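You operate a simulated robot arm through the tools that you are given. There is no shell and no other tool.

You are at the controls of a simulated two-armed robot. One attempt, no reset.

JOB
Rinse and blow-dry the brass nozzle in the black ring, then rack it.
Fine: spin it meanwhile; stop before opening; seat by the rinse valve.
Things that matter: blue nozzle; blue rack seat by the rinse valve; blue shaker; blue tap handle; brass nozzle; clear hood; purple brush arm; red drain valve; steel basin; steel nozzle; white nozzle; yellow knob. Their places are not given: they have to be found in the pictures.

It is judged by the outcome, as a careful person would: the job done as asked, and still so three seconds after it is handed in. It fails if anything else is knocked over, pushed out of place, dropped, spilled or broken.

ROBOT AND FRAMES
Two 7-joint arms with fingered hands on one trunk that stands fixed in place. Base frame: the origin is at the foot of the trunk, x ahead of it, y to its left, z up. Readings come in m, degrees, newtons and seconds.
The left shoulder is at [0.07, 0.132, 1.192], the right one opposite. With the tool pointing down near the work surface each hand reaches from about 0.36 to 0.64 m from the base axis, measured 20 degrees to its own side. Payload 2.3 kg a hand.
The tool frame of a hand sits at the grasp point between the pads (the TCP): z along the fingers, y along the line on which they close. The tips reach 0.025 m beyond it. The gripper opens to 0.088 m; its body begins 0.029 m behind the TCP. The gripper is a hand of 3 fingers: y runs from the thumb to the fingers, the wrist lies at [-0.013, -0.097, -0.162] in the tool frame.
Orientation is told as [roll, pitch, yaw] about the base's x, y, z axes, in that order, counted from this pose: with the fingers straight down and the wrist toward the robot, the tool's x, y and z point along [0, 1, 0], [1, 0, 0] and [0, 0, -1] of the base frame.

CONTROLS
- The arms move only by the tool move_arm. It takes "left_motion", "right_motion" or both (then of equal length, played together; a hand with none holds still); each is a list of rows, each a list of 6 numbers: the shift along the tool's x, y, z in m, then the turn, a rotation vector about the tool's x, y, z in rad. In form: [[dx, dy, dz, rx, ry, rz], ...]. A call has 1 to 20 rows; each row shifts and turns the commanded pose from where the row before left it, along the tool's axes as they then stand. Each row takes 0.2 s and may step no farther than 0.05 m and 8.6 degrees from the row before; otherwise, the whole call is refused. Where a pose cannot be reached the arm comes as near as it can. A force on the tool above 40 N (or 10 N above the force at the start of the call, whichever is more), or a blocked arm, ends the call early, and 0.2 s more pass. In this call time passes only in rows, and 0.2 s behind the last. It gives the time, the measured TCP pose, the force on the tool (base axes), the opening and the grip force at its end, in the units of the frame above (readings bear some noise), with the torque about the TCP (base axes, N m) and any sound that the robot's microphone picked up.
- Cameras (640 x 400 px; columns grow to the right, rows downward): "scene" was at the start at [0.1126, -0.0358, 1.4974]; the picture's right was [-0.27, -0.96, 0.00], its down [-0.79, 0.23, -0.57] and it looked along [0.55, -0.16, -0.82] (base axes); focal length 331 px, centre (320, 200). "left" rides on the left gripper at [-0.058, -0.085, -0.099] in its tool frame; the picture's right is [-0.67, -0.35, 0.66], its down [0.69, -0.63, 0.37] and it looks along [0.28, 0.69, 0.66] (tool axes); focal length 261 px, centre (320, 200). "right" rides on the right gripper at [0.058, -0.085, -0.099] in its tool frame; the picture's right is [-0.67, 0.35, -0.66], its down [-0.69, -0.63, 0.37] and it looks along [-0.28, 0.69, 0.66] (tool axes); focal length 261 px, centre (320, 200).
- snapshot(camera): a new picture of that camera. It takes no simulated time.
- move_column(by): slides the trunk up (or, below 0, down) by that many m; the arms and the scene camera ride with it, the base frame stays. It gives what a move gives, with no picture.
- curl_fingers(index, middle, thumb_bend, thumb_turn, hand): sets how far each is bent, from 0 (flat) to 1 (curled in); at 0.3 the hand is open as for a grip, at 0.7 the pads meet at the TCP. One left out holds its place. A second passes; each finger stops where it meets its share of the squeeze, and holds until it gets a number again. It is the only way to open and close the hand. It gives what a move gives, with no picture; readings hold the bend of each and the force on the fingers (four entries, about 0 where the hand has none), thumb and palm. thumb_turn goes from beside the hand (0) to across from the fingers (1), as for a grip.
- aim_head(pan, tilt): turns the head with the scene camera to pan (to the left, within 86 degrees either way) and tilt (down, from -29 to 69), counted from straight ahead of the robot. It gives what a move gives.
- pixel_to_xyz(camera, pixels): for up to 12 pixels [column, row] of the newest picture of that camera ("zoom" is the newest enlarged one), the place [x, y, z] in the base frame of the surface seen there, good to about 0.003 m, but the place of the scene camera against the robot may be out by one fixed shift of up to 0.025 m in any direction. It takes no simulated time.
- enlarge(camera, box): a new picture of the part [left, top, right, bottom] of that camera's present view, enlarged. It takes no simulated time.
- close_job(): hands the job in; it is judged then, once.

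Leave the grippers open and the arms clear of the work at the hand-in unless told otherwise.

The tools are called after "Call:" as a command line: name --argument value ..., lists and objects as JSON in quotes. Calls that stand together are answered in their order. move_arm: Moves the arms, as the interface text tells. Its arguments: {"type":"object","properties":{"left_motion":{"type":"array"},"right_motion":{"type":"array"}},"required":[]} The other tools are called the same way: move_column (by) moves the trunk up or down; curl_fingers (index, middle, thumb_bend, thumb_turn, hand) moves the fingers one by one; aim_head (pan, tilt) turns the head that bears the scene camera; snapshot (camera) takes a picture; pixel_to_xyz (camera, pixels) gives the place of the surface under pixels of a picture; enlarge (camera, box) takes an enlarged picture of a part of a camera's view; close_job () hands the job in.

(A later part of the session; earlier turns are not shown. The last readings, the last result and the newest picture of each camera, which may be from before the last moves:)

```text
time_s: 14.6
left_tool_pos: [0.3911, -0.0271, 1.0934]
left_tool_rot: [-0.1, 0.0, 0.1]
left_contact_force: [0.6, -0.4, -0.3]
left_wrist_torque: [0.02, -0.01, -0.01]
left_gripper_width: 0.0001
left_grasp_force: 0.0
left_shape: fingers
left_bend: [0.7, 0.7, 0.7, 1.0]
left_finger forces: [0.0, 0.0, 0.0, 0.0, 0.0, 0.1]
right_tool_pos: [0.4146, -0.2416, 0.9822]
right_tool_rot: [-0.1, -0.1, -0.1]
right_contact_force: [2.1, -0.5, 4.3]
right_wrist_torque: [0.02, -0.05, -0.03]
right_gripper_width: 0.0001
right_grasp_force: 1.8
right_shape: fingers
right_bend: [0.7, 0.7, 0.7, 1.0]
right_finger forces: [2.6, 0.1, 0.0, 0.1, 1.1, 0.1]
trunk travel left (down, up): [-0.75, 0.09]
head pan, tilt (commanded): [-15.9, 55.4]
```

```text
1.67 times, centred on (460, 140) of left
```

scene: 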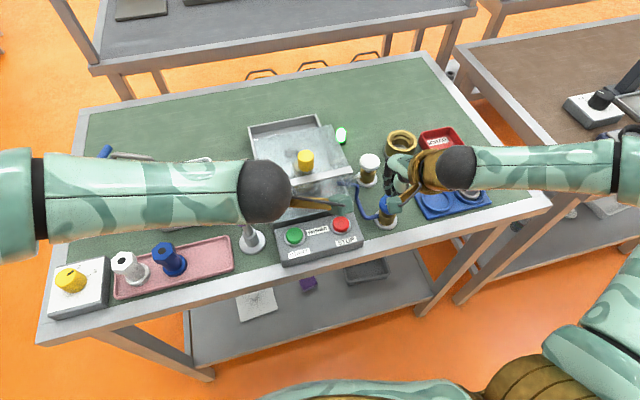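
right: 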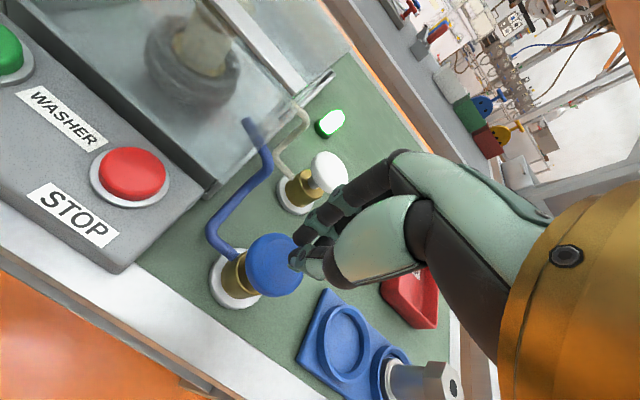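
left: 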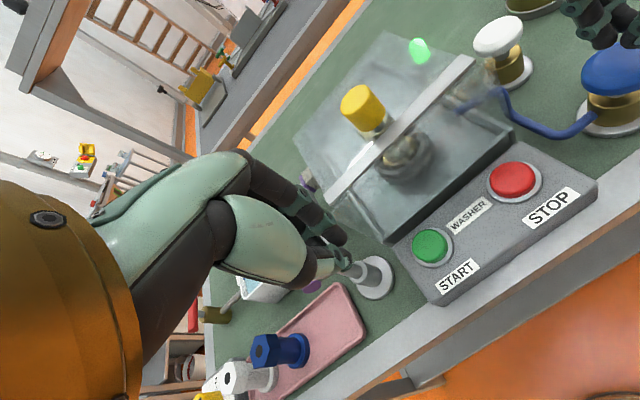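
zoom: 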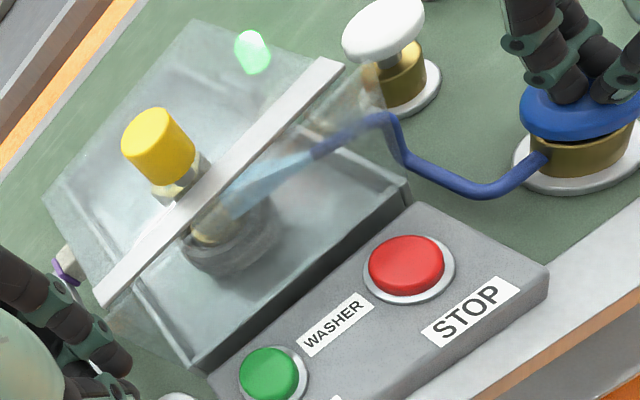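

Water sprays from the blue pipe onto the nozzle while I press. I'll hold it open for another 4 s while it spins.

Call:
move_arm --right_motion '[[0, 0, 0, 0, 0, 0], [0, 0, 0, 0, 0, 0], [0, 0, 0, 0, 0, 0], [0, 0, 0, 0, 0, 0], [0, 0, 0, 0, 0, 0], [0, 0, 0, 0, 0, 0], [0, 0, 0, 0, 0, 0], [0, 0, 0, 0, 0, 0], [0, 0, 0, 0, 0, 0], [0, 0, 0, 0, 0, 0], [0, 0, 0, 0, 0, 0], [0, 0, 0, 0, 0, 0], [0, 0, 0, 0, 0, 0], [0, 0, 0, 0, 0, 0], [0, 0, 0, 0, 0, 0], [0, 0, 0, 0, 0, 0], [0, 0, 0, 0, 0, 0], [0, 0, 0, 0, 0, 0], [0, 0, 0, 0, 0, 0], [0, 0, 0, 0, 0, 0]]'

Call:
enlarge --camera "right" --box '[160, 0, 320, 120]'

Call:
enlarge --camera "left" --box '[320, 60, 520, 210]'

```text
time_s: 18.8
left_tool_pos: [0.3897, -0.0292, 1.0932]
left_tool_rot: [-0.1, 0.0, 0.0]
left_contact_force: [-0.4, -0.1, 0.0]
left_wrist_torque: [0.0, -0.02, -0.03]
left_gripper_width: 0.0001
left_grasp_force: 0.1
left_shape: fingers
left_bend: [0.7, 0.7, 0.7, 1.0]
left_finger forces: [0.0, 0.1, 0.0, 0.1, 0.0, 0.0]
right_tool_pos: [0.4155, -0.241, 0.9832]
right_tool_rot: [-0.1, 0.1, 0.1]
right_contact_force: [0.9, -0.8, 3.7]
right_wrist_torque: [0.06, -0.02, -0.01]
right_gripper_width: 0.0002
right_grasp_force: 1.9
right_shape: fingers
right_bend: [0.7, 0.7, 0.7, 1.0]
right_finger forces: [2.5, 0.3, 0.0, 0.1, 1.1, 0.0]
trunk travel left (down, up): [-0.75, 0.09]
head pan, tilt (commanded): [-15.9, 55.4]
```

```text
3.33 times, centred on (240, 60) of right
```

zoom: 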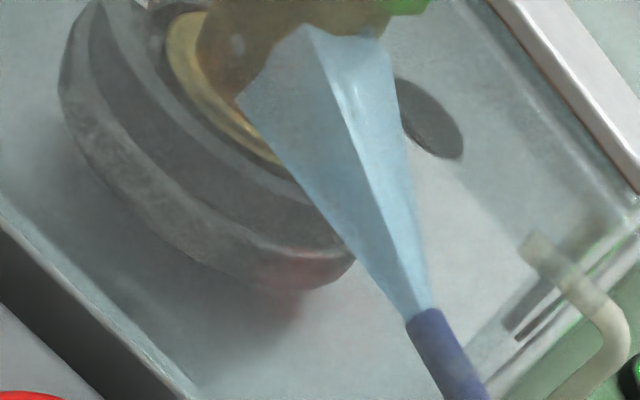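

```text
2.67 times, centred on (420, 135) of left
```

zoom: 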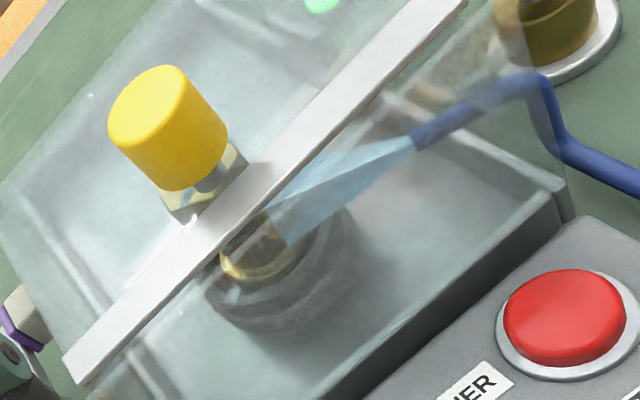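

The spray still hits the spinning nozzle, whose body looks brownish wet. I'll rinse about 3 s more to be thorough.

Call:
move_arm --right_motion '[[0, 0, 0, 0, 0, 0], [0, 0, 0, 0, 0, 0], [0, 0, 0, 0, 0, 0], [0, 0, 0, 0, 0, 0], [0, 0, 0, 0, 0, 0], [0, 0, 0, 0, 0, 0], [0, 0, 0, 0, 0, 0], [0, 0, 0, 0, 0, 0], [0, 0, 0, 0, 0, 0], [0, 0, 0, 0, 0, 0], [0, 0, 0, 0, 0, 0], [0, 0, 0, 0, 0, 0], [0, 0, 0, 0, 0, 0], [0, 0, 0, 0, 0, 0], [0, 0, 0, 0, 0, 0]]'

Call:
enlarge --camera "right" --box '[160, 0, 320, 120]'

Call:
enlarge --camera "left" --box '[320, 60, 520, 210]'

```text
time_s: 22.0
left_tool_pos: [0.3914, -0.0281, 1.0932]
left_tool_rot: [-0.1, 0.0, 0.0]
left_contact_force: [-0.5, 0.5, -0.3]
left_wrist_torque: [0.0, -0.02, -0.01]
left_gripper_width: 0.0002
left_grasp_force: 0.0
left_shape: fingers
left_bend: [0.7, 0.7, 0.7, 1.0]
left_finger forces: [0.0, 0.1, 0.0, 0.0, 0.0, 0.0]
right_tool_pos: [0.4155, -0.2407, 0.9825]
right_tool_rot: [0.0, -0.1, -0.1]
right_contact_force: [0.6, 0.7, 4.2]
right_wrist_torque: [0.04, -0.01, 0.0]
right_gripper_width: 0.0003
right_grasp_force: 1.9
right_shape: fingers
right_bend: [0.7, 0.7, 0.7, 1.0]
right_finger forces: [2.4, 0.1, 0.0, 0.0, 1.1, 0.1]
trunk travel left (down, up): [-0.75, 0.09]
head pan, tilt (commanded): [-15.9, 55.4]
```

```text
3.33 times, centred on (240, 60) of right
```

zoom: 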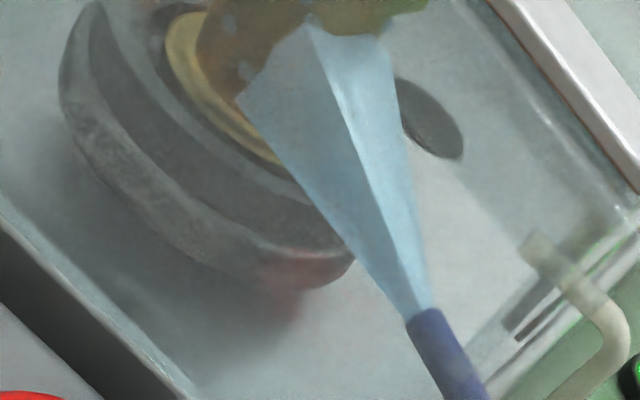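

```text
2.67 times, centred on (420, 135) of left
```

zoom: 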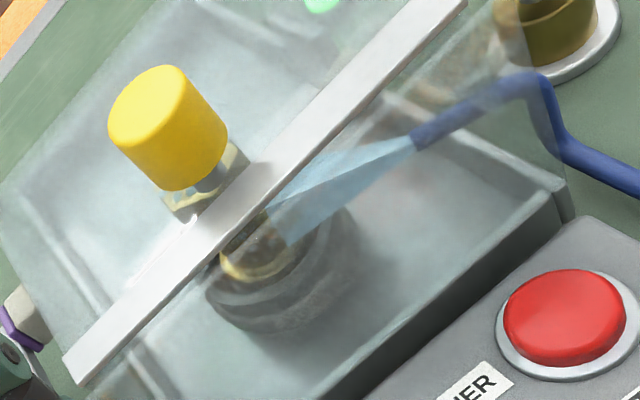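

The nozzle now looks wet with droplets. To make sure it is really turning, I'll compare pictures at short, uneven intervals.

Call:
move_arm --right_motion '[[0, 0, 0, 0, 0, 0]]'

Call:
enlarge --camera "right" --box '[160, 0, 320, 120]'

Call:
enlarge --camera "left" --box '[320, 60, 520, 210]'

```text
time_s: 22.4
left_tool_pos: [0.3906, -0.028, 1.0934]
left_tool_rot: [0.0, 0.0, 0.0]
left_contact_force: [-0.7, -1.3, 0.4]
left_wrist_torque: [0.02, 0.01, 0.05]
left_gripper_width: 0.0
left_grasp_force: 0.1
left_shape: fingers
left_bend: [0.7, 0.7, 0.7, 1.0]
left_finger forces: [0.1, 0.0, 0.1, 0.1, 0.0, 0.0]
right_tool_pos: [0.4154, -0.2423, 0.9811]
right_tool_rot: [-0.1, 0.1, 0.1]
right_contact_force: [1.2, -1.2, 4.0]
right_wrist_torque: [0.02, -0.02, -0.02]
right_gripper_width: 0.0002
right_grasp_force: 2.1
right_shape: fingers
right_bend: [0.7, 0.7, 0.7, 1.0]
right_finger forces: [2.4, 0.3, 0.0, 0.0, 1.1, 0.0]
trunk travel left (down, up): [-0.75, 0.09]
head pan, tilt (commanded): [-15.9, 55.4]
```

```text
3.33 times, centred on (240, 60) of right
```

zoom: 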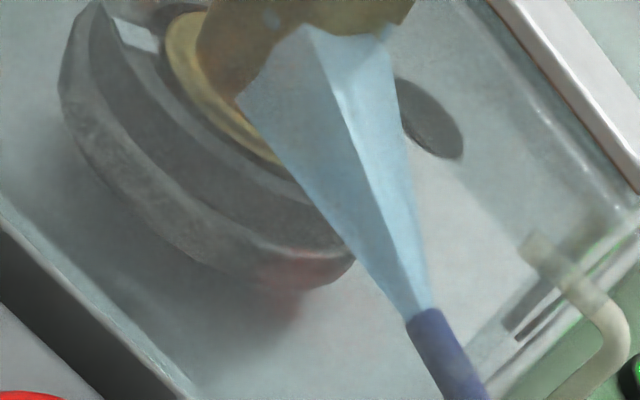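

```text
2.67 times, centred on (420, 135) of left
```

zoom: 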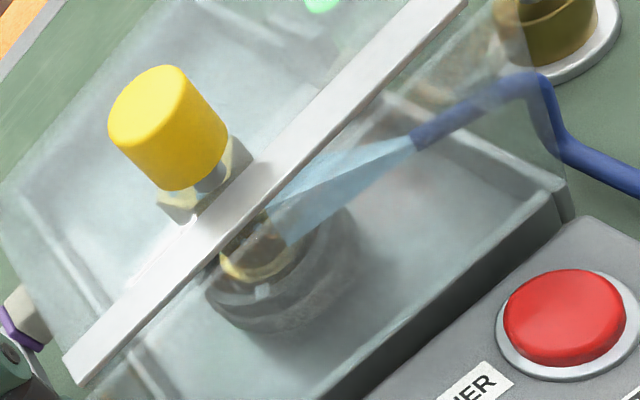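

The bright tab moved, so it spins for sure. The nozzle has been rinsed about 8 s, so I'll release the blue cap, lift and move the right hand above the white air cap at (0.523,-0.243,0.969).

Call:
move_arm --right_motion '[[0, 0, -0.025, 0, 0, 0], [0, 0, -0.025, 0, 0, 0], [0, 0.036, 0, 0, 0, 0], [-0.001, 0.036, 0, 0, 0, 0], [-0.001, 0.036, 0, 0, 0, 0], [0, 0, 0.02, 0, 0, 0]]'

Call:
snapshot --camera "right"

Call:
snapshot --camera "left"

```text
time_s: 23.8
left_tool_pos: [0.3912, -0.0285, 1.0927]
left_tool_rot: [0.0, 0.1, -0.1]
left_contact_force: [0.2, 0.3, 0.5]
left_wrist_torque: [-0.02, -0.02, -0.02]
left_gripper_width: 0.0
left_grasp_force: 0.0
left_shape: fingers
left_bend: [0.7, 0.7, 0.7, 1.0]
left_finger forces: [0.0, 0.0, 0.0, 0.0, 0.0, 0.1]
right_tool_pos: [0.5237, -0.2465, 1.0113]
right_tool_rot: [0.0, 0.0, -0.1]
right_contact_force: [0.6, -0.7, -0.5]
right_wrist_torque: [0.01, 0.0, 0.02]
right_gripper_width: 0.0
right_grasp_force: 0.0
right_shape: fingers
right_bend: [0.7, 0.7, 0.7, 1.0]
right_finger forces: [0.0, 0.0, 0.1, 0.0, 0.1, 0.0]
trunk travel left (down, up): [-0.75, 0.09]
head pan, tilt (commanded): [-15.9, 55.4]
```

```text
taken
```

right: 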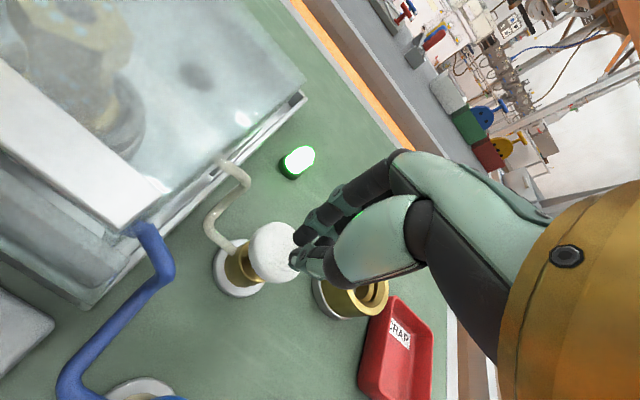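

```text
taken
```

left: 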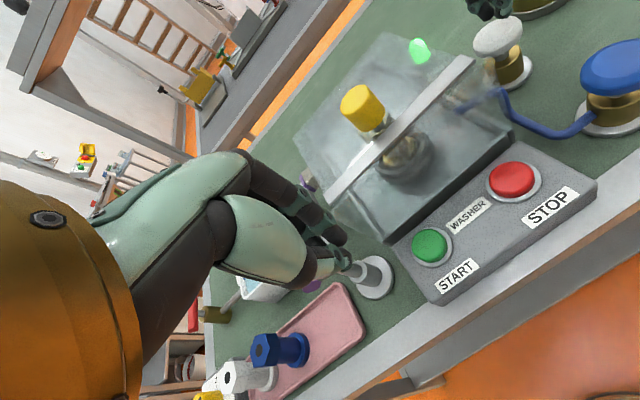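

The spray has stopped. I'll check the white cap's centre before pressing.

Call:
pixel_to_xyz --camera "right" --pixels '[[275, 250], [255, 245], [285, 270], [290, 230], [270, 275], [232, 165]]'

```text
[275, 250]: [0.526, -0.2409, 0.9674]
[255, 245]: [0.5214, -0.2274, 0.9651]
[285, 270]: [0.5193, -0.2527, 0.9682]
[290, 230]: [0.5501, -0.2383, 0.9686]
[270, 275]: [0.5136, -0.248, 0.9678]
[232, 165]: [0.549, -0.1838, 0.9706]
```

The white cap's centre is about (0.525,-0.241,0.968). I'll press it.

Call:
move_arm --right_motion '[[0.004, 0, 0.012, 0, 0, 0], [0, 0, 0.007, 0, 0, 0], [0, 0, 0.006, 0, 0, 0], [0, 0, 0.004, 0, 0, 0], [0, 0, 0.002, 0, 0, 0], [0, 0, 0, 0, 0, 0]]'

Call:
enlarge --camera "right" --box '[0, 0, 320, 250]'

Call:
enlarge --camera "left" --box '[300, 20, 560, 220]'

```text
time_s: 25.2
left_tool_pos: [0.3901, -0.0285, 1.092]
left_tool_rot: [0.0, -0.1, 0.0]
left_contact_force: [-0.3, -0.7, 0.1]
left_wrist_torque: [-0.02, 0.0, 0.01]
left_gripper_width: 0.0001
left_grasp_force: 0.1
left_shape: fingers
left_bend: [0.7, 0.7, 0.7, 1.0]
left_finger forces: [0.0, 0.1, 0.0, 0.0, 0.1, 0.0]
right_tool_pos: [0.5224, -0.2417, 0.982]
right_tool_rot: [0.0, 0.0, 0.0]
right_contact_force: [1.4, -0.9, 4.6]
right_wrist_torque: [0.04, -0.06, 0.01]
right_gripper_width: 0.0
right_grasp_force: 2.1
right_shape: fingers
right_bend: [0.7, 0.7, 0.7, 1.0]
right_finger forces: [2.5, 0.4, 0.0, 0.1, 1.3, 0.0]
trunk travel left (down, up): [-0.75, 0.09]
head pan, tilt (commanded): [-15.9, 55.4]
heard: click
```

```text
1.60 times, centred on (160, 125) of right
```

zoom: 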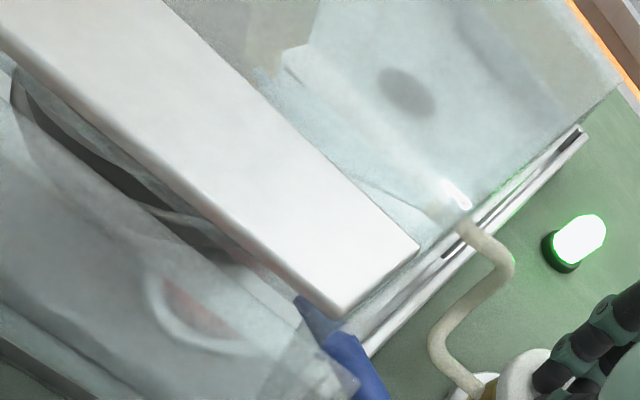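

```text
2.00 times, centred on (430, 120) of left
```

zoom: 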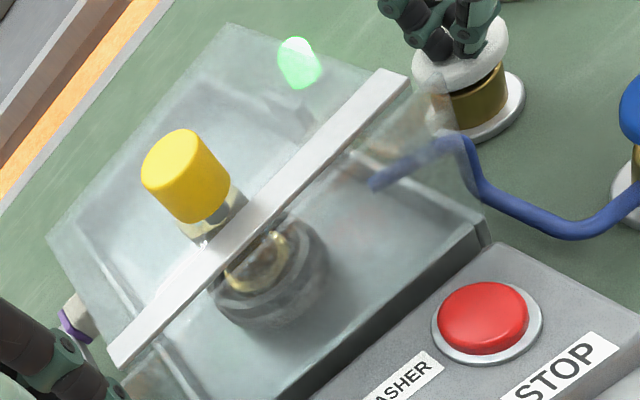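

Clicked at about 4.6 N, and a faint white air cone is visible at the pipe. I'll hold it about 8 s.

Call:
move_arm --right_motion '[[0, 0, 0, 0, 0, 0], [0, 0, 0, 0, 0, 0], [0, 0, 0, 0, 0, 0], [0, 0, 0, 0, 0, 0], [0, 0, 0, 0, 0, 0], [0, 0, 0, 0, 0, 0], [0, 0, 0, 0, 0, 0], [0, 0, 0, 0, 0, 0], [0, 0, 0, 0, 0, 0], [0, 0, 0, 0, 0, 0], [0, 0, 0, 0, 0, 0], [0, 0, 0, 0, 0, 0], [0, 0, 0, 0, 0, 0], [0, 0, 0, 0, 0, 0], [0, 0, 0, 0, 0, 0], [0, 0, 0, 0, 0, 0], [0, 0, 0, 0, 0, 0], [0, 0, 0, 0, 0, 0], [0, 0, 0, 0, 0, 0], [0, 0, 0, 0, 0, 0]]'

Call:
enlarge --camera "left" --box '[340, 70, 500, 190]'

Call:
move_arm --right_motion '[[0, 0, 0, 0, 0, 0], [0, 0, 0, 0, 0, 0], [0, 0, 0, 0, 0, 0], [0, 0, 0, 0, 0, 0], [0, 0, 0, 0, 0, 0], [0, 0, 0, 0, 0, 0], [0, 0, 0, 0, 0, 0], [0, 0, 0, 0, 0, 0], [0, 0, 0, 0, 0, 0], [0, 0, 0, 0, 0, 0], [0, 0, 0, 0, 0, 0], [0, 0, 0, 0, 0, 0], [0, 0, 0, 0, 0, 0], [0, 0, 0, 0, 0, 0], [0, 0, 0, 0, 0, 0], [0, 0, 0, 0, 0, 0], [0, 0, 0, 0, 0, 0], [0, 0, 0, 0, 0, 0], [0, 0, 0, 0, 0, 0]]'

Call:
enlarge --camera "left" --box '[340, 70, 500, 190]'

```text
time_s: 29.4
left_tool_pos: [0.3915, -0.027, 1.0923]
left_tool_rot: [0.0, -0.1, 0.0]
left_contact_force: [0.1, -0.4, 0.4]
left_wrist_torque: [0.0, 0.01, 0.0]
left_gripper_width: 0.0
left_grasp_force: 0.1
left_shape: fingers
left_bend: [0.7, 0.7, 0.7, 1.0]
left_finger forces: [0.0, 0.1, 0.0, 0.0, 0.0, 0.0]
right_tool_pos: [0.5234, -0.2405, 0.9811]
right_tool_rot: [0.0, 0.0, 0.1]
right_contact_force: [1.2, -1.2, 4.1]
right_wrist_torque: [0.01, -0.04, -0.03]
right_gripper_width: 0.0
right_grasp_force: 2.2
right_shape: fingers
right_bend: [0.7, 0.7, 0.7, 1.0]
right_finger forces: [2.7, 0.4, 0.0, 0.1, 1.3, 0.0]
trunk travel left (down, up): [-0.75, 0.09]
head pan, tilt (commanded): [-15.9, 55.4]
```

```text
3.33 times, centred on (420, 130) of left
```

zoom: 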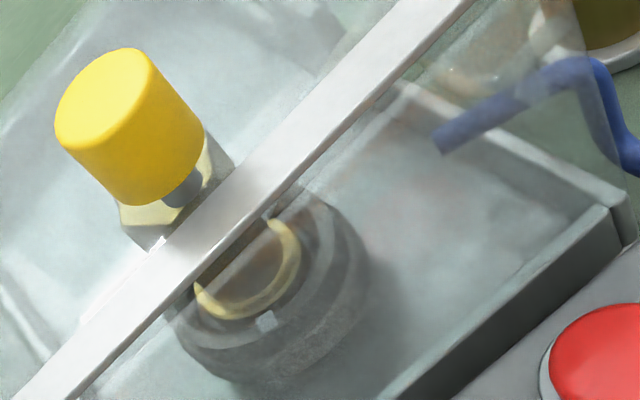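

```text
time_s: 33.4
left_tool_pos: [0.3909, -0.0285, 1.0935]
left_tool_rot: [-0.1, 0.0, 0.0]
left_contact_force: [0.0, 0.1, -1.0]
left_wrist_torque: [0.01, 0.0, 0.0]
left_gripper_width: 0.0
left_grasp_force: 0.0
left_shape: fingers
left_bend: [0.7, 0.7, 0.7, 1.0]
left_finger forces: [0.0, 0.0, 0.0, 0.0, 0.0, 0.0]
right_tool_pos: [0.5224, -0.2401, 0.9806]
right_tool_rot: [0.0, 0.0, 0.0]
right_contact_force: [0.7, 0.3, 3.8]
right_wrist_torque: [0.03, -0.04, -0.02]
right_gripper_width: 0.0
right_grasp_force: 1.8
right_shape: fingers
right_bend: [0.7, 0.7, 0.7, 1.0]
right_finger forces: [2.7, 0.2, 0.0, 0.0, 1.4, 0.1]
trunk travel left (down, up): [-0.75, 0.09]
head pan, tilt (commanded): [-15.9, 55.4]
```

```text
3.33 times, centred on (420, 130) of left
```

zoom: 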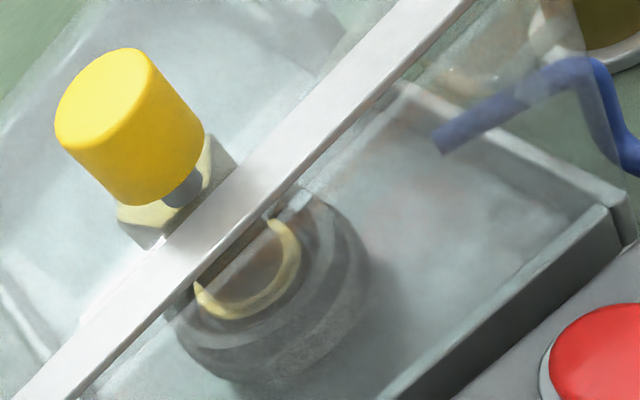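

The droplets are gone after about 8.5 s of air. I'll release the white cap and move the right hand up and to the right. Then the left hand goes to the STOP button at (0.4145,-0.1465,0.948).

Call:
move_arm --right_motion '[[0, 0, -0.03, 0, 0, 0], [0, 0, -0.03, 0, 0, 0], [-0.03, -0.01, -0.02, 0, 0, 0], [-0.03, -0.02, -0.02, 0, 0, 0], [-0.03, -0.02, 0, 0, 0, 0], [-0.02, -0.02, 0, 0, 0, 0]]' --left_motion '[[0, 0, 0, 0, 0, 0], [0, 0, 0, 0, 0, 0], [-0.02, 0.003, 0.01, 0, 0, 0], [-0.03, 0.004, 0.02, 0, 0, 0], [-0.034, 0.005, 0.02, 0, 0, 0], [-0.034, 0.005, 0.02, 0, 0, 0]]'

Call:
snapshot --camera "left"

Call:
pixel_to_xyz --camera "left" --pixels '[[370, 250], [400, 230]]'

```text
time_s: 34.8
left_tool_pos: [0.4076, -0.1517, 1.0254]
left_tool_rot: [0.0, -0.2, -1.8]
left_contact_force: [-0.5, 0.0, 0.4]
left_wrist_torque: [0.01, 0.01, -0.04]
left_gripper_width: 0.0
left_grasp_force: 0.1
left_shape: fingers
left_bend: [0.7, 0.7, 0.7, 1.0]
left_finger forces: [0.0, 0.0, 0.0, 0.0, 0.0, 0.0]
left hand out of reach, approached as far as the arm can: row 6
right_tool_pos: [0.4538, -0.3535, 1.0782]
right_tool_rot: [0.1, 0.1, 0.0]
right_contact_force: [-0.1, -0.3, -0.7]
right_wrist_torque: [0.01, 0.0, -0.02]
right_gripper_width: 0.0003
right_grasp_force: 0.1
right_shape: fingers
right_bend: [0.7, 0.7, 0.7, 1.0]
right_finger forces: [0.1, 0.1, 0.0, 0.0, 0.0, 0.1]
trunk travel left (down, up): [-0.75, 0.09]
head pan, tilt (commanded): [-15.9, 55.4]
```

```text
taken
```

left: 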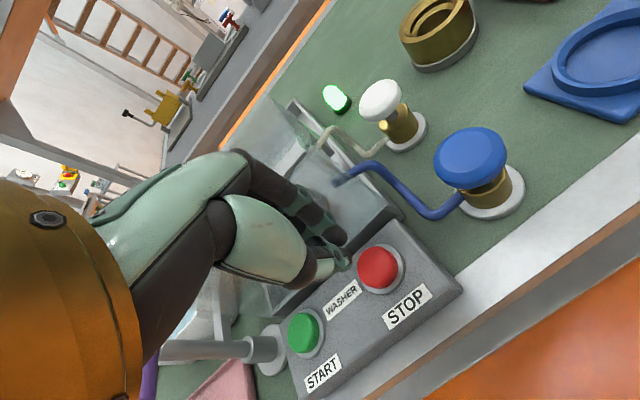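

```text
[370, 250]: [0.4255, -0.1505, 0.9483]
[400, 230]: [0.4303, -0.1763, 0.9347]
```

The left arm is at its reach limit here, so STOP is better pressed with the right hand. I'll back the left hand away up and to the left, then bring the right hand over STOP.

Call:
move_arm --left_motion '[[0.01, -0.005, -0.03, 0, 0, 0], [0.03, -0.005, -0.03, 0, 0, 0], [0.04, -0.005, -0.02, 0, 0, 0], [0.04, -0.005, -0.02, 0, 0, 0], [0.04, 0, -0.02, 0, 0, 0]]'

Call:
move_arm --right_motion '[[0.04, -0.01, 0, 0, 0, 0], [0.04, -0.01, 0, 0, 0, 0], [0.042, -0.01, -0.005, 0, 0, 0], [0.042, -0.01, 0.01, 0, 0, 0], [0.042, -0.005, 0.02, 0, 0, 0], [0, 0, 0.03, 0, 0, 0]]'

Call:
snapshot --camera "right"

Call:
snapshot --camera "left"

```text
time_s: 36.0
left_tool_pos: [0.3832, 0.0186, 1.1438]
left_tool_rot: [-0.1, 0.1, 0.0]
left_contact_force: [-0.1, 0.8, -0.3]
left_wrist_torque: [-0.04, 0.01, 0.0]
left_gripper_width: 0.0003
left_grasp_force: 0.1
left_shape: fingers
left_bend: [0.7, 0.7, 0.7, 1.0]
left_finger forces: [0.0, 0.0, 0.0, 0.0, 0.1, 0.0]
right_tool_pos: [0.4533, -0.3491, 1.0804]
right_tool_rot: [0.0, 0.0, 0.0]
right_contact_force: [0.5, -0.3, 0.4]
right_wrist_torque: [0.0, -0.03, 0.0]
right_gripper_width: 0.0001
right_grasp_force: 0.0
right_shape: fingers
right_bend: [0.7, 0.7, 0.7, 1.0]
right_finger forces: [0.0, 0.0, 0.1, 0.0, 0.0, 0.0]
trunk travel left (down, up): [-0.75, 0.09]
head pan, tilt (commanded): [-15.9, 55.4]
```

```text
time_s: 37.4
left_tool_pos: [0.3858, 0.0154, 1.1427]
left_tool_rot: [0.0, 0.1, 0.0]
left_contact_force: [0.5, -0.6, 0.0]
left_wrist_torque: [-0.01, 0.02, 0.02]
left_gripper_width: 0.0
left_grasp_force: 0.0
left_shape: fingers
left_bend: [0.7, 0.7, 0.7, 1.0]
left_finger forces: [0.1, 0.0, 0.0, 0.0, 0.1, 0.1]
right_tool_pos: [0.4082, -0.1475, 1.0272]
right_tool_rot: [0.0, 0.0, -0.1]
right_contact_force: [0.5, -0.4, 0.2]
right_wrist_torque: [-0.01, 0.01, -0.02]
right_gripper_width: 0.0
right_grasp_force: 0.0
right_shape: fingers
right_bend: [0.7, 0.7, 0.7, 1.0]
right_finger forces: [0.0, 0.1, 0.0, 0.0, 0.0, 0.0]
trunk travel left (down, up): [-0.75, 0.09]
head pan, tilt (commanded): [-15.9, 55.4]
```

```text
taken
```

right: 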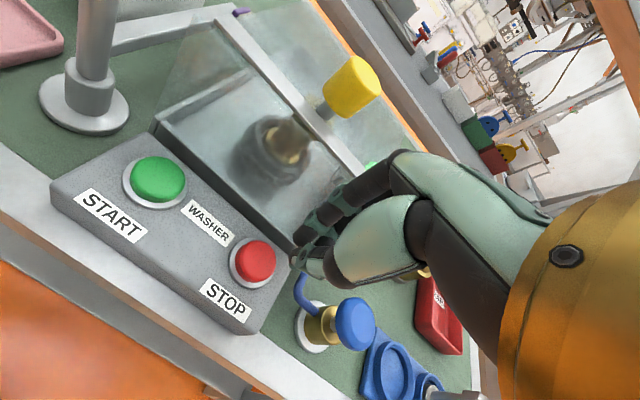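

```text
taken
```

left: 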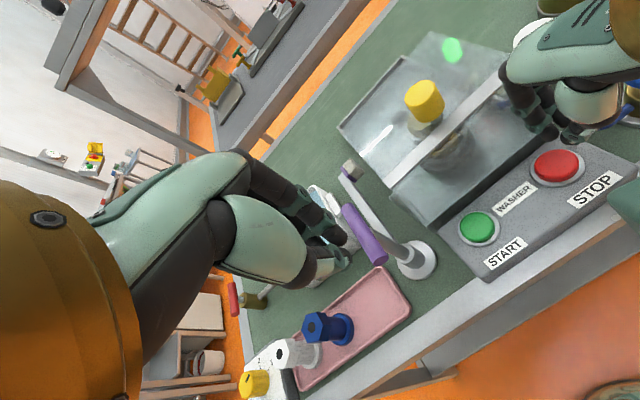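

STOP is at (255,262) in the right picture. I'll check its place and then press.

Call:
pixel_to_xyz --camera "right" --pixels '[[255, 260], [245, 245], [265, 275], [350, 85], [330, 110], [215, 10], [280, 140], [300, 155], [340, 170], [155, 120]]'

Call:
enlarge --camera "right" --box '[140, 0, 440, 240]'

```text
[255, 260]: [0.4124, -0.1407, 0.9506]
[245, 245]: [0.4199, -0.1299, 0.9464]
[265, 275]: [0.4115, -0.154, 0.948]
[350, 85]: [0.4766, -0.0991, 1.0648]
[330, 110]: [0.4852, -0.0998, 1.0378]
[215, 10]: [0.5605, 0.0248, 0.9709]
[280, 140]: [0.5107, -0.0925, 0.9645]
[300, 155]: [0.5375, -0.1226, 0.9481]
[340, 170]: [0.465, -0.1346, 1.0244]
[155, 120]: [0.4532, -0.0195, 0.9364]
```

```text
1.67 times, centred on (290, 120) of right
```

zoom: 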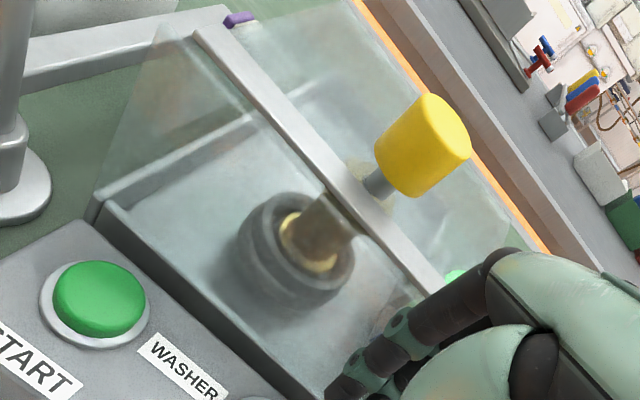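

STOP's centre is about (0.413,-0.144,0.949). I'll descend and press until it clicks.

Call:
move_arm --right_motion '[[0.003, 0.002, 0.03, 0, 0, 0], [0, 0, 0.015, 0, 0, 0], [0, 0, 0.01, 0, 0, 0], [0, 0, 0.004, 0, 0, 0], [0, 0, 0.003, 0, 0, 0], [0, 0, 0.002, 0, 0, 0]]'

```text
time_s: 38.8
left_tool_pos: [0.3817, 0.0185, 1.1461]
left_tool_rot: [-0.1, -0.1, 0.0]
left_contact_force: [0.3, 1.0, 0.7]
left_wrist_torque: [-0.01, 0.0, 0.02]
left_gripper_width: 0.0
left_grasp_force: 0.1
left_shape: fingers
left_bend: [0.7, 0.7, 0.7, 1.0]
left_finger forces: [0.1, 0.0, 0.1, 0.0, 0.0, 0.1]
right_tool_pos: [0.4102, -0.1403, 0.9648]
right_tool_rot: [-0.1, -0.4, -0.2]
right_contact_force: [3.1, -1.1, 20.0]
right_wrist_torque: [0.0, -0.11, -0.05]
right_gripper_width: 0.0
right_grasp_force: 9.4
right_shape: fingers
right_bend: [0.7, 0.7, 0.7, 1.0]
right_finger forces: [12.0, 1.3, 0.0, 0.0, 6.0, 0.0]
trunk travel left (down, up): [-0.75, 0.09]
head pan, tilt (commanded): [-15.9, 55.4]
heard: click
```

A click sounded at 20 N. I'll lift the right hand off STOP and take it back to the right, then check that the lamp is no longer green and the ring is still.

Call:
move_arm --right_motion '[[0, 0, -0.02, 0, 0, 0], [0, -0.005, -0.04, 0, 0, 0], [-0.03, -0.01, -0.04, 0, 0, 0], [-0.04, -0.01, -0.01, 0, 0, 0], [-0.04, 0, 0, 0, 0, 0], [-0.04, 0, 0, 0, 0, 0]]'

Call:
snapshot --camera "left"

Call:
snapshot --camera "right"

Call:
snapshot --camera "scene"

```text
refused: row 3 steps farther than a row can; nothing moved
```

```text
taken
```

left: 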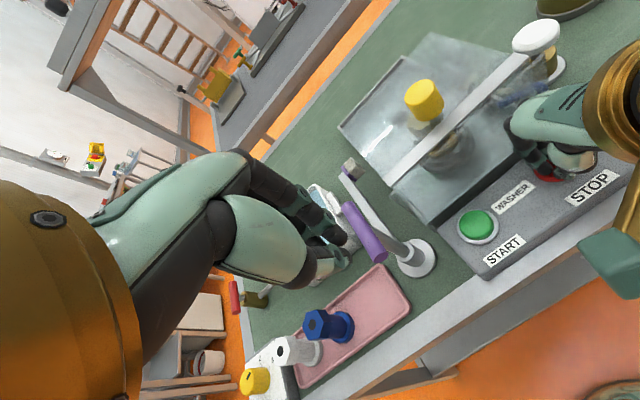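

```text
taken
```

right: 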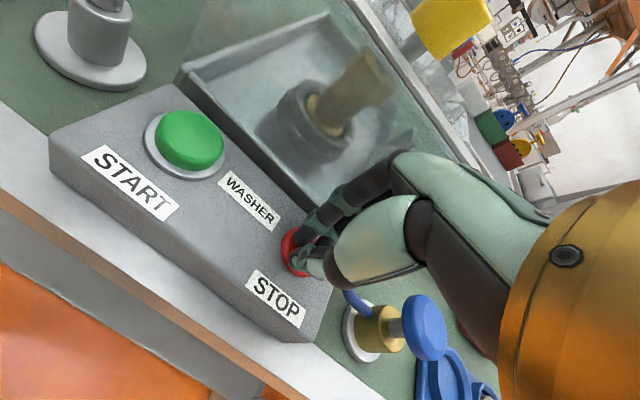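

```text
taken
```

scene: 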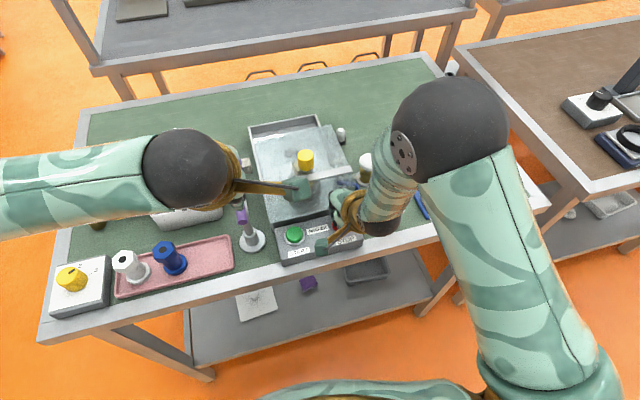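

The lamp at (341,135) is white again, so the spin is off; my retreat was refused for too long a step. While here I'll look at the nozzle through the hood front, then retreat with smaller steps.

Call:
enlarge --camera "right" --box '[180, 0, 480, 200]'

Call:
pixel_to_xyz --camera "right" --pixels '[[350, 90], [370, 75], [325, 115], [335, 130], [290, 130], [345, 150], [380, 60], [360, 105], [355, 60], [450, 25], [400, 50], [430, 90]]'

Call:
move_arm --right_motion '[[0, 0, -0.02, 0, 0, 0], [0, -0.005, -0.04, 0, 0, 0], [-0.02, -0.005, -0.04, 0, 0, 0], [-0.04, -0.01, -0.01, 0, 0, 0], [-0.04, 0, 0, 0, 0, 0], [-0.04, 0, 0, 0, 0, 0]]'

Call:
snapshot --camera "left"

Call:
snapshot --camera "right"

```text
2.00 times, centred on (330, 100) of right
```

zoom: 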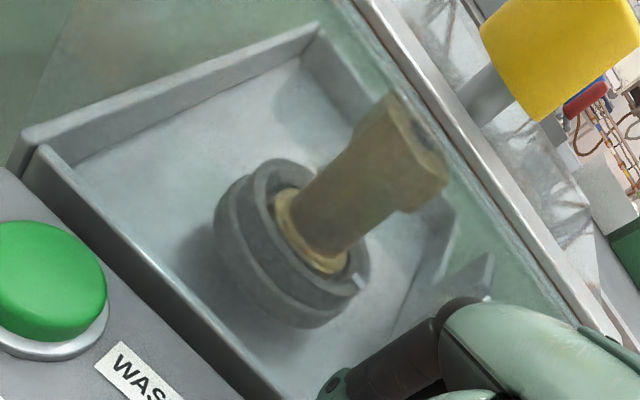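

```text
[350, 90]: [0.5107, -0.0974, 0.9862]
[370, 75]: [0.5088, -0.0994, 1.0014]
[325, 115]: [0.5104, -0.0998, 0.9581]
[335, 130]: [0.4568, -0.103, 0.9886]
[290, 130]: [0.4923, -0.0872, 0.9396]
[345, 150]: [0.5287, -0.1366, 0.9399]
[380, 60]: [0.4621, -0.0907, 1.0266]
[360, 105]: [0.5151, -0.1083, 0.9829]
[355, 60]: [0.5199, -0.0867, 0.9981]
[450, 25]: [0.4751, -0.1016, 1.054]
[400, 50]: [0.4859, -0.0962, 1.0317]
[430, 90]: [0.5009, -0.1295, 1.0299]
```

```text
time_s: 40.2
left_tool_pos: [0.3842, 0.0147, 1.1437]
left_tool_rot: [0.1, 0.0, 0.1]
left_contact_force: [1.1, 0.5, 1.5]
left_wrist_torque: [0.0, 0.01, -0.03]
left_gripper_width: 0.0
left_grasp_force: 0.0
left_shape: fingers
left_bend: [0.7, 0.7, 0.7, 1.0]
left_finger forces: [0.0, 0.0, 0.1, 0.0, 0.1, 0.1]
right_tool_pos: [0.39, -0.2859, 1.0683]
right_tool_rot: [0.0, 0.0, 0.2]
right_contact_force: [0.3, -0.1, 0.7]
right_wrist_torque: [0.02, 0.03, 0.02]
right_gripper_width: 0.0001
right_grasp_force: 0.2
right_shape: fingers
right_bend: [0.7, 0.7, 0.7, 1.0]
right_finger forces: [0.1, 0.1, 0.0, 0.0, 0.0, 0.0]
trunk travel left (down, up): [-0.75, 0.09]
head pan, tilt (commanded): [-15.9, 55.4]
```

```text
taken
```

left: 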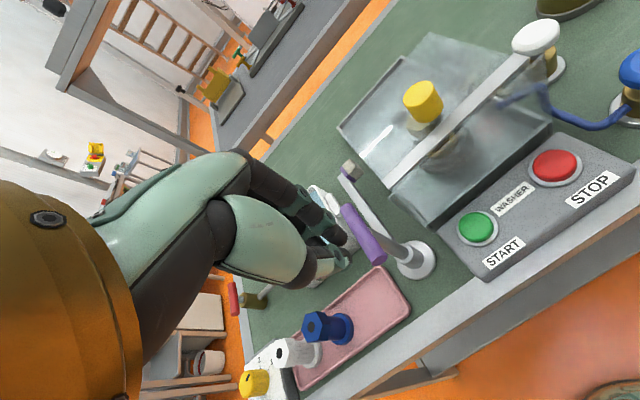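

```text
taken
```

right: 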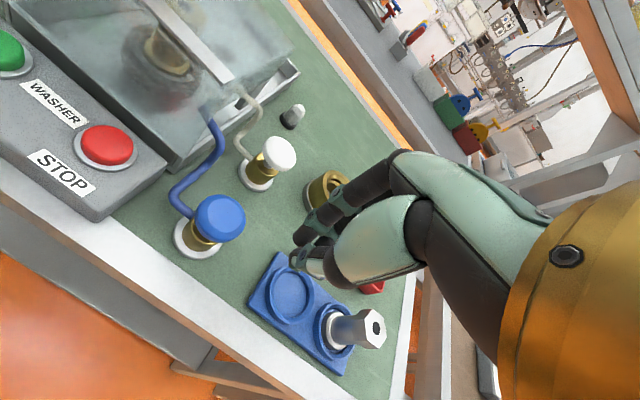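

Lamp off, ring still. Next I need to open the hood by its yellow knob with the left hand, so I'll measure the knob and hood edges in the current left picture.

Call:
enlarge --camera "left" --box '[330, 20, 570, 200]'

Call:
pixel_to_xyz --camera "left" --pixels '[[418, 91], [410, 90], [434, 86], [408, 98], [440, 97], [424, 110], [423, 117], [428, 36], [405, 60], [350, 120], [520, 70], [385, 175]]'

```text
2.22 times, centred on (450, 110) of left
```

zoom: 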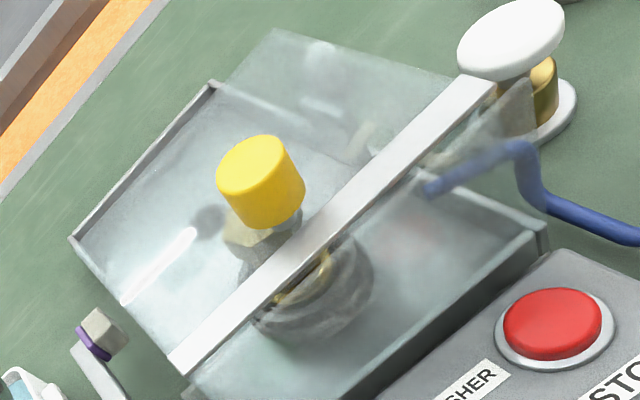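

```text
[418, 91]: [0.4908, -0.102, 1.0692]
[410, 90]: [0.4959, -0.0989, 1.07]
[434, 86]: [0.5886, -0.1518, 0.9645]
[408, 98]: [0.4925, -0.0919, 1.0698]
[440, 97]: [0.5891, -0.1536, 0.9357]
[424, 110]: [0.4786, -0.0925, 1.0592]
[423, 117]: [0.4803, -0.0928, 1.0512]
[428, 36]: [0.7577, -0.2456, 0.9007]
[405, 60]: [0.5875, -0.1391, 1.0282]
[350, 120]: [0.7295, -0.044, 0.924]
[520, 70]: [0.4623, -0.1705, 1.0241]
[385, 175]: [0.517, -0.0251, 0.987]
```

The hood is a full clear box with its rear wall at x=0.589 and knob near the front edge, so I expect a hinge at the back. Gripping the knob across y lets it pivot in the pads. I'll turn the left hand so it closes along y (wrist to the left), staying high.

Call:
move_arm --left_motion '[[0, 0, -0.02, 0, 0, 0.1428], [0, 0, 0, 0, 0, 0.1428], [0, 0, 0, 0, 0, 0.1428], [0, 0, 0, 0, 0, 0.1428], [0, 0, 0, 0, 0, 0.1428], [0, 0, 0, 0, 0, 0.1428], [0, 0, 0, 0, 0, 0.1428], [0, 0, 0, 0, 0, 0.1428], [0, 0, 0, 0, 0, 0.1428], [0, 0, 0, 0, 0, 0.1428], [0, 0, 0, 0, 0, 0.1428]]'

Call:
snapshot --camera "left"

Call:
snapshot --camera "scene"

```text
time_s: 42.6
left_tool_pos: [0.3545, 0.0207, 1.1655]
left_tool_rot: [-0.1, 0.7, -70.5]
left_contact_force: [0.1, -0.1, 0.2]
left_wrist_torque: [-0.01, -0.01, 0.0]
left_gripper_width: 0.0
left_grasp_force: 0.1
left_shape: fingers
left_bend: [0.7, 0.7, 0.7, 1.0]
left_finger forces: [0.0, 0.0, 0.1, 0.0, 0.1, 0.0]
left hand out of reach, approached as far as the arm can: row 9, 10, 11
right_tool_pos: [0.3908, -0.2839, 1.0693]
right_tool_rot: [-0.1, 0.1, 0.0]
right_contact_force: [-0.4, -0.1, -0.3]
right_wrist_torque: [-0.01, 0.01, -0.01]
right_gripper_width: 0.0
right_grasp_force: 0.1
right_shape: fingers
right_bend: [0.7, 0.7, 0.7, 1.0]
right_finger forces: [0.0, 0.0, 0.1, 0.0, 0.0, 0.1]
trunk travel left (down, up): [-0.75, 0.09]
head pan, tilt (commanded): [-15.9, 55.4]
```

```text
taken
```

left: 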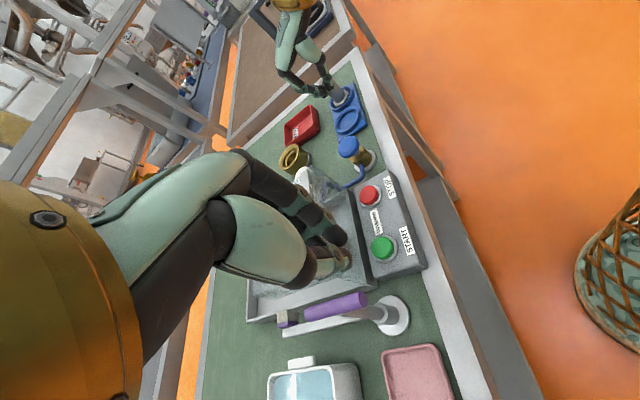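

```text
taken
```

scene: 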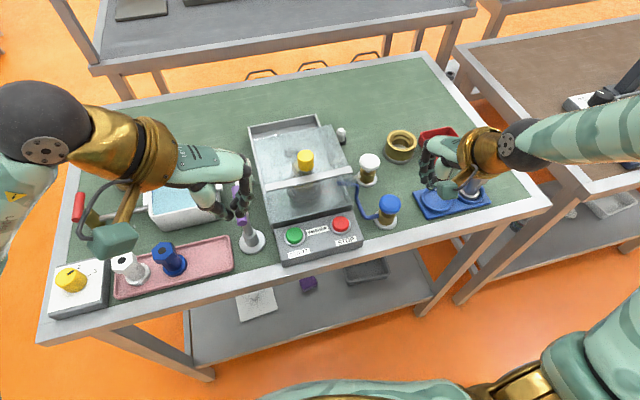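

The hand reached yaw -70 degrees because it is too close to the body there. Moving forward should allow the rest. I'll step forward and check, and look at the hood in the clear scene view.

Call:
move_arm --left_motion '[[0.04, 0, 0, 0, 0, 0], [0.04, 0, 0, 0, 0, 0]]'

Call:
enlarge --camera "scene" --box '[230, 100, 390, 230]'

```text
time_s: 43.2
left_tool_pos: [0.354, 0.0224, 1.166]
left_tool_rot: [-0.1, 0.6, -70.5]
left_contact_force: [-0.1, 0.4, -0.2]
left_wrist_torque: [-0.02, 0.01, -0.03]
left_gripper_width: 0.0
left_grasp_force: 0.0
left_shape: fingers
left_bend: [0.7, 0.7, 0.7, 1.0]
left_finger forces: [0.0, 0.1, 0.0, 0.1, 0.0, 0.0]
left hand out of reach, approached as far as the arm can: row 1, 2
right_tool_pos: [0.3913, -0.2836, 1.0703]
right_tool_rot: [0.0, -0.1, -0.1]
right_contact_force: [-0.4, 0.2, -0.5]
right_wrist_torque: [-0.01, 0.01, -0.01]
right_gripper_width: 0.0003
right_grasp_force: 0.1
right_shape: fingers
right_bend: [0.7, 0.7, 0.7, 1.0]
right_finger forces: [0.0, 0.1, 0.0, 0.1, 0.1, 0.0]
trunk travel left (down, up): [-0.75, 0.09]
head pan, tilt (commanded): [-15.9, 55.4]
```

```text
3.08 times, centred on (310, 165) of scene
```

zoom: 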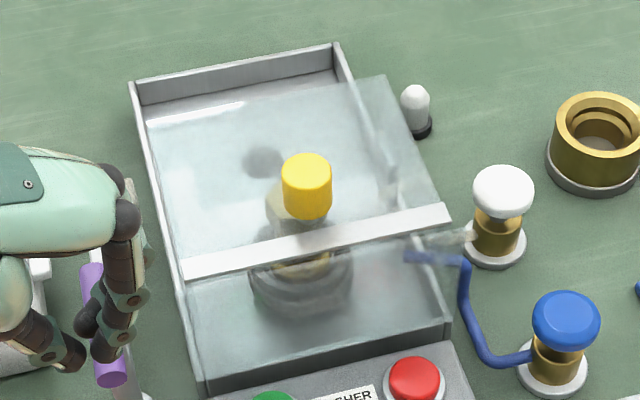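

The arm stalls at this turn. I'll turn back about 40 degrees to yaw -50, where the arm should follow.

Call:
move_arm --left_motion '[[0, 0, 0, 0, 0, -0.14], [0, 0, 0, 0, 0, -0.14], [0, 0, 0, 0, 0, -0.14], [0, 0, 0, 0, 0, -0.14], [0, 0, 0, 0, 0, -0.14]]'

Call:
snapshot --camera "scene"

```text
time_s: 44.4
left_tool_pos: [0.3528, 0.0222, 1.1669]
left_tool_rot: [0.3, 0.5, -30.2]
left_contact_force: [0.2, 0.8, -0.2]
left_wrist_torque: [0.01, 0.0, 0.0]
left_gripper_width: 0.0
left_grasp_force: 0.0
left_shape: fingers
left_bend: [0.7, 0.7, 0.7, 1.0]
left_finger forces: [0.0, 0.0, 0.0, 0.0, 0.0, 0.0]
right_tool_pos: [0.3904, -0.2828, 1.0698]
right_tool_rot: [0.1, 0.0, 0.0]
right_contact_force: [0.5, 1.1, 0.5]
right_wrist_torque: [0.03, -0.02, -0.01]
right_gripper_width: 0.0
right_grasp_force: 0.0
right_shape: fingers
right_bend: [0.7, 0.7, 0.7, 1.0]
right_finger forces: [0.1, 0.0, 0.0, 0.1, 0.0, 0.1]
trunk travel left (down, up): [-0.75, 0.09]
head pan, tilt (commanded): [-15.9, 55.4]
```

```text
taken
```

scene: 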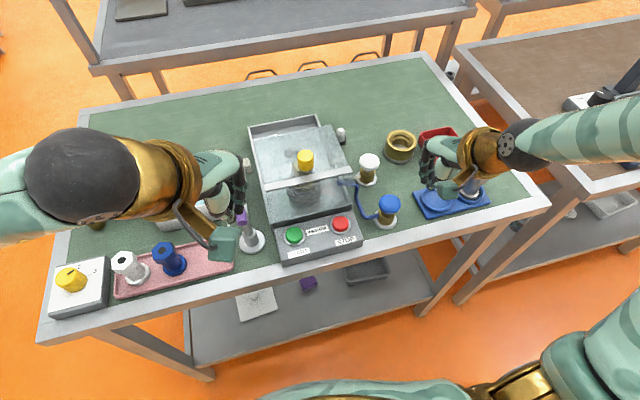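

The arm follows again (yaw -30). I'll open the left fingers and move above the knob at height about 1.15, then try to turn further there.

Call:
curl_fingers --hand "left" --index 0.35 --middle 0.35 --thumb_bend 0.35 --thumb_turn 1.0

Call:
move_arm --left_motion '[[-0.0105, 0.0428, 0.0, 0, 0, 0], [-0.0105, 0.0428, 0.0, 0, 0, 0], [-0.0105, 0.0428, 0.0, 0, 0, 0], [-0.0105, 0.0428, 0.0, 0, 0, 0]]'

Call:
move_arm --left_motion '[[0, 0, 0, 0, 0, 0.14], [0, 0, 0, 0, 0, 0.14], [0, 0, 0, 0, 0, 0.14], [0, 0, 0, 0, 0, 0.14]]'

```text
time_s: 45.4
left_tool_pos: [0.3537, 0.0214, 1.1661]
left_tool_rot: [0.3, 0.6, -30.4]
left_contact_force: [-0.4, 0.5, -0.4]
left_wrist_torque: [0.03, 0.02, 0.0]
left_gripper_width: 0.0733
left_grasp_force: 0.1
left_shape: fingers
left_bend: [0.35, 0.35, 0.35, 0.98]
left_finger forces: [0.0, 0.0, 0.0, 0.0, 0.0, 0.0]
right_tool_pos: [0.3904, -0.2836, 1.0698]
right_tool_rot: [0.0, 0.0, 0.0]
right_contact_force: [-0.6, -0.6, 0.0]
right_wrist_torque: [-0.02, 0.01, -0.03]
right_gripper_width: 0.0
right_grasp_force: 0.1
right_shape: fingers
right_bend: [0.7, 0.7, 0.7, 1.0]
right_finger forces: [0.1, 0.1, 0.0, 0.0, 0.0, 0.0]
trunk travel left (down, up): [-0.75, 0.09]
head pan, tilt (commanded): [-15.9, 55.4]
```

```text
time_s: 46.4
left_tool_pos: [0.4784, -0.1056, 1.1665]
left_tool_rot: [0.6, 0.6, -30.5]
left_contact_force: [0.1, 1.0, 0.1]
left_wrist_torque: [0.02, 0.0, 0.01]
left_gripper_width: 0.0739
left_grasp_force: 0.2
left_shape: fingers
left_bend: [0.35, 0.35, 0.35, 0.98]
left_finger forces: [0.0, 0.1, 0.0, 0.0, 0.0, 0.1]
right_tool_pos: [0.3912, -0.2855, 1.0687]
right_tool_rot: [0.2, 0.1, -0.1]
right_contact_force: [0.0, 0.6, 0.2]
right_wrist_torque: [0.02, -0.01, -0.03]
right_gripper_width: 0.0
right_grasp_force: 0.0
right_shape: fingers
right_bend: [0.7, 0.7, 0.7, 1.0]
right_finger forces: [0.1, 0.0, 0.1, 0.0, 0.0, 0.0]
trunk travel left (down, up): [-0.75, 0.09]
head pan, tilt (commanded): [-15.9, 55.4]
```

```text
time_s: 47.4
left_tool_pos: [0.4537, -0.0991, 1.1658]
left_tool_rot: [0.0, 0.6, -49.7]
left_contact_force: [-0.9, 0.9, -0.3]
left_wrist_torque: [-0.01, -0.01, 0.02]
left_gripper_width: 0.0737
left_grasp_force: 0.1
left_shape: fingers
left_bend: [0.35, 0.35, 0.35, 0.98]
left_finger forces: [0.0, 0.0, 0.1, 0.0, 0.1, 0.0]
left hand out of reach, approached as far as the arm can: row 2, 3, 4
right_tool_pos: [0.392, -0.2816, 1.0693]
right_tool_rot: [-0.1, 0.0, 0.0]
right_contact_force: [-0.2, 0.3, 0.9]
right_wrist_torque: [-0.06, -0.02, -0.03]
right_gripper_width: 0.0
right_grasp_force: 0.1
right_shape: fingers
right_bend: [0.7, 0.7, 0.7, 1.0]
right_finger forces: [0.1, 0.1, 0.1, 0.0, 0.0, 0.1]
trunk travel left (down, up): [-0.75, 0.09]
head pan, tilt (commanded): [-15.9, 55.4]
```

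At the knob the arm holds yaw -30 but not more. The hood length (0.14) is exactly half the basin length (0.28), so it may slide back rather than hinge; I'll find out gently. I'll turn the left hand back to yaw 0 over the knob and shift the right hand farther right.

Call:
move_arm --left_motion '[[0, 0, 0, 0, 0, -0.1445], [0, 0, 0, 0, 0, -0.1445], [0, 0, 0, 0, 0, -0.1445], [0, 0, 0, 0, 0, -0.1445], [0, 0, 0, 0, 0, -0.1445], [0, 0, 0, 0, 0, -0.1445]]' --right_motion '[[-0.02, 0, -0.01, 0, 0, 0], [-0.02, 0, -0.01, 0, 0, 0], [-0.02, 0, -0.01, 0, 0, 0], [-0.02, 0, 0, 0, 0, 0], [0, 0, 0, 0, 0, 0], [0, 0, 0, 0, 0, 0]]'

Call:
snapshot --camera "left"

Call:
snapshot --camera "right"

```text
time_s: 48.8
left_tool_pos: [0.4563, -0.099, 1.1638]
left_tool_rot: [0.6, 0.3, -0.6]
left_contact_force: [0.7, 0.0, 0.5]
left_wrist_torque: [0.0, -0.01, 0.01]
left_gripper_width: 0.0737
left_grasp_force: 0.2
left_shape: fingers
left_bend: [0.35, 0.35, 0.35, 0.98]
left_finger forces: [0.1, 0.0, 0.0, 0.1, 0.0, 0.0]
right_tool_pos: [0.3914, -0.3624, 1.0999]
right_tool_rot: [0.0, -0.1, 0.0]
right_contact_force: [-0.2, 0.4, 0.0]
right_wrist_torque: [-0.01, 0.01, 0.01]
right_gripper_width: 0.0001
right_grasp_force: 0.1
right_shape: fingers
right_bend: [0.7, 0.7, 0.7, 1.0]
right_finger forces: [0.0, 0.0, 0.0, 0.0, 0.0, 0.1]
trunk travel left (down, up): [-0.75, 0.09]
head pan, tilt (commanded): [-15.9, 55.4]
```

```text
taken
```

left: 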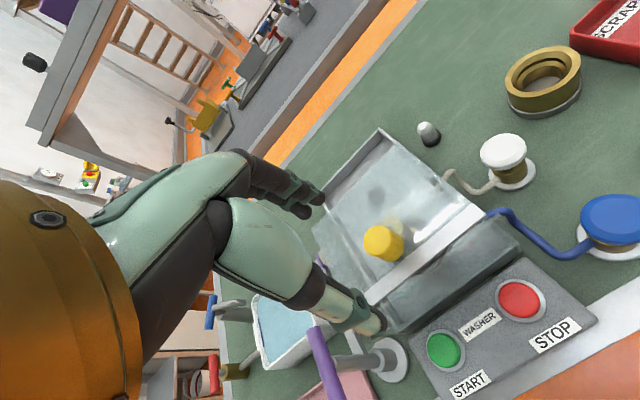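

```text
taken
```

right: 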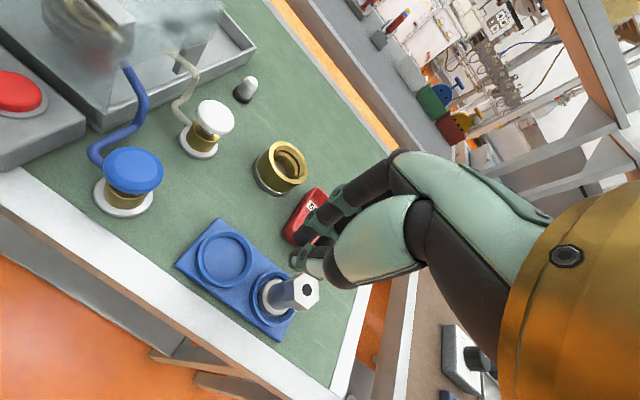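

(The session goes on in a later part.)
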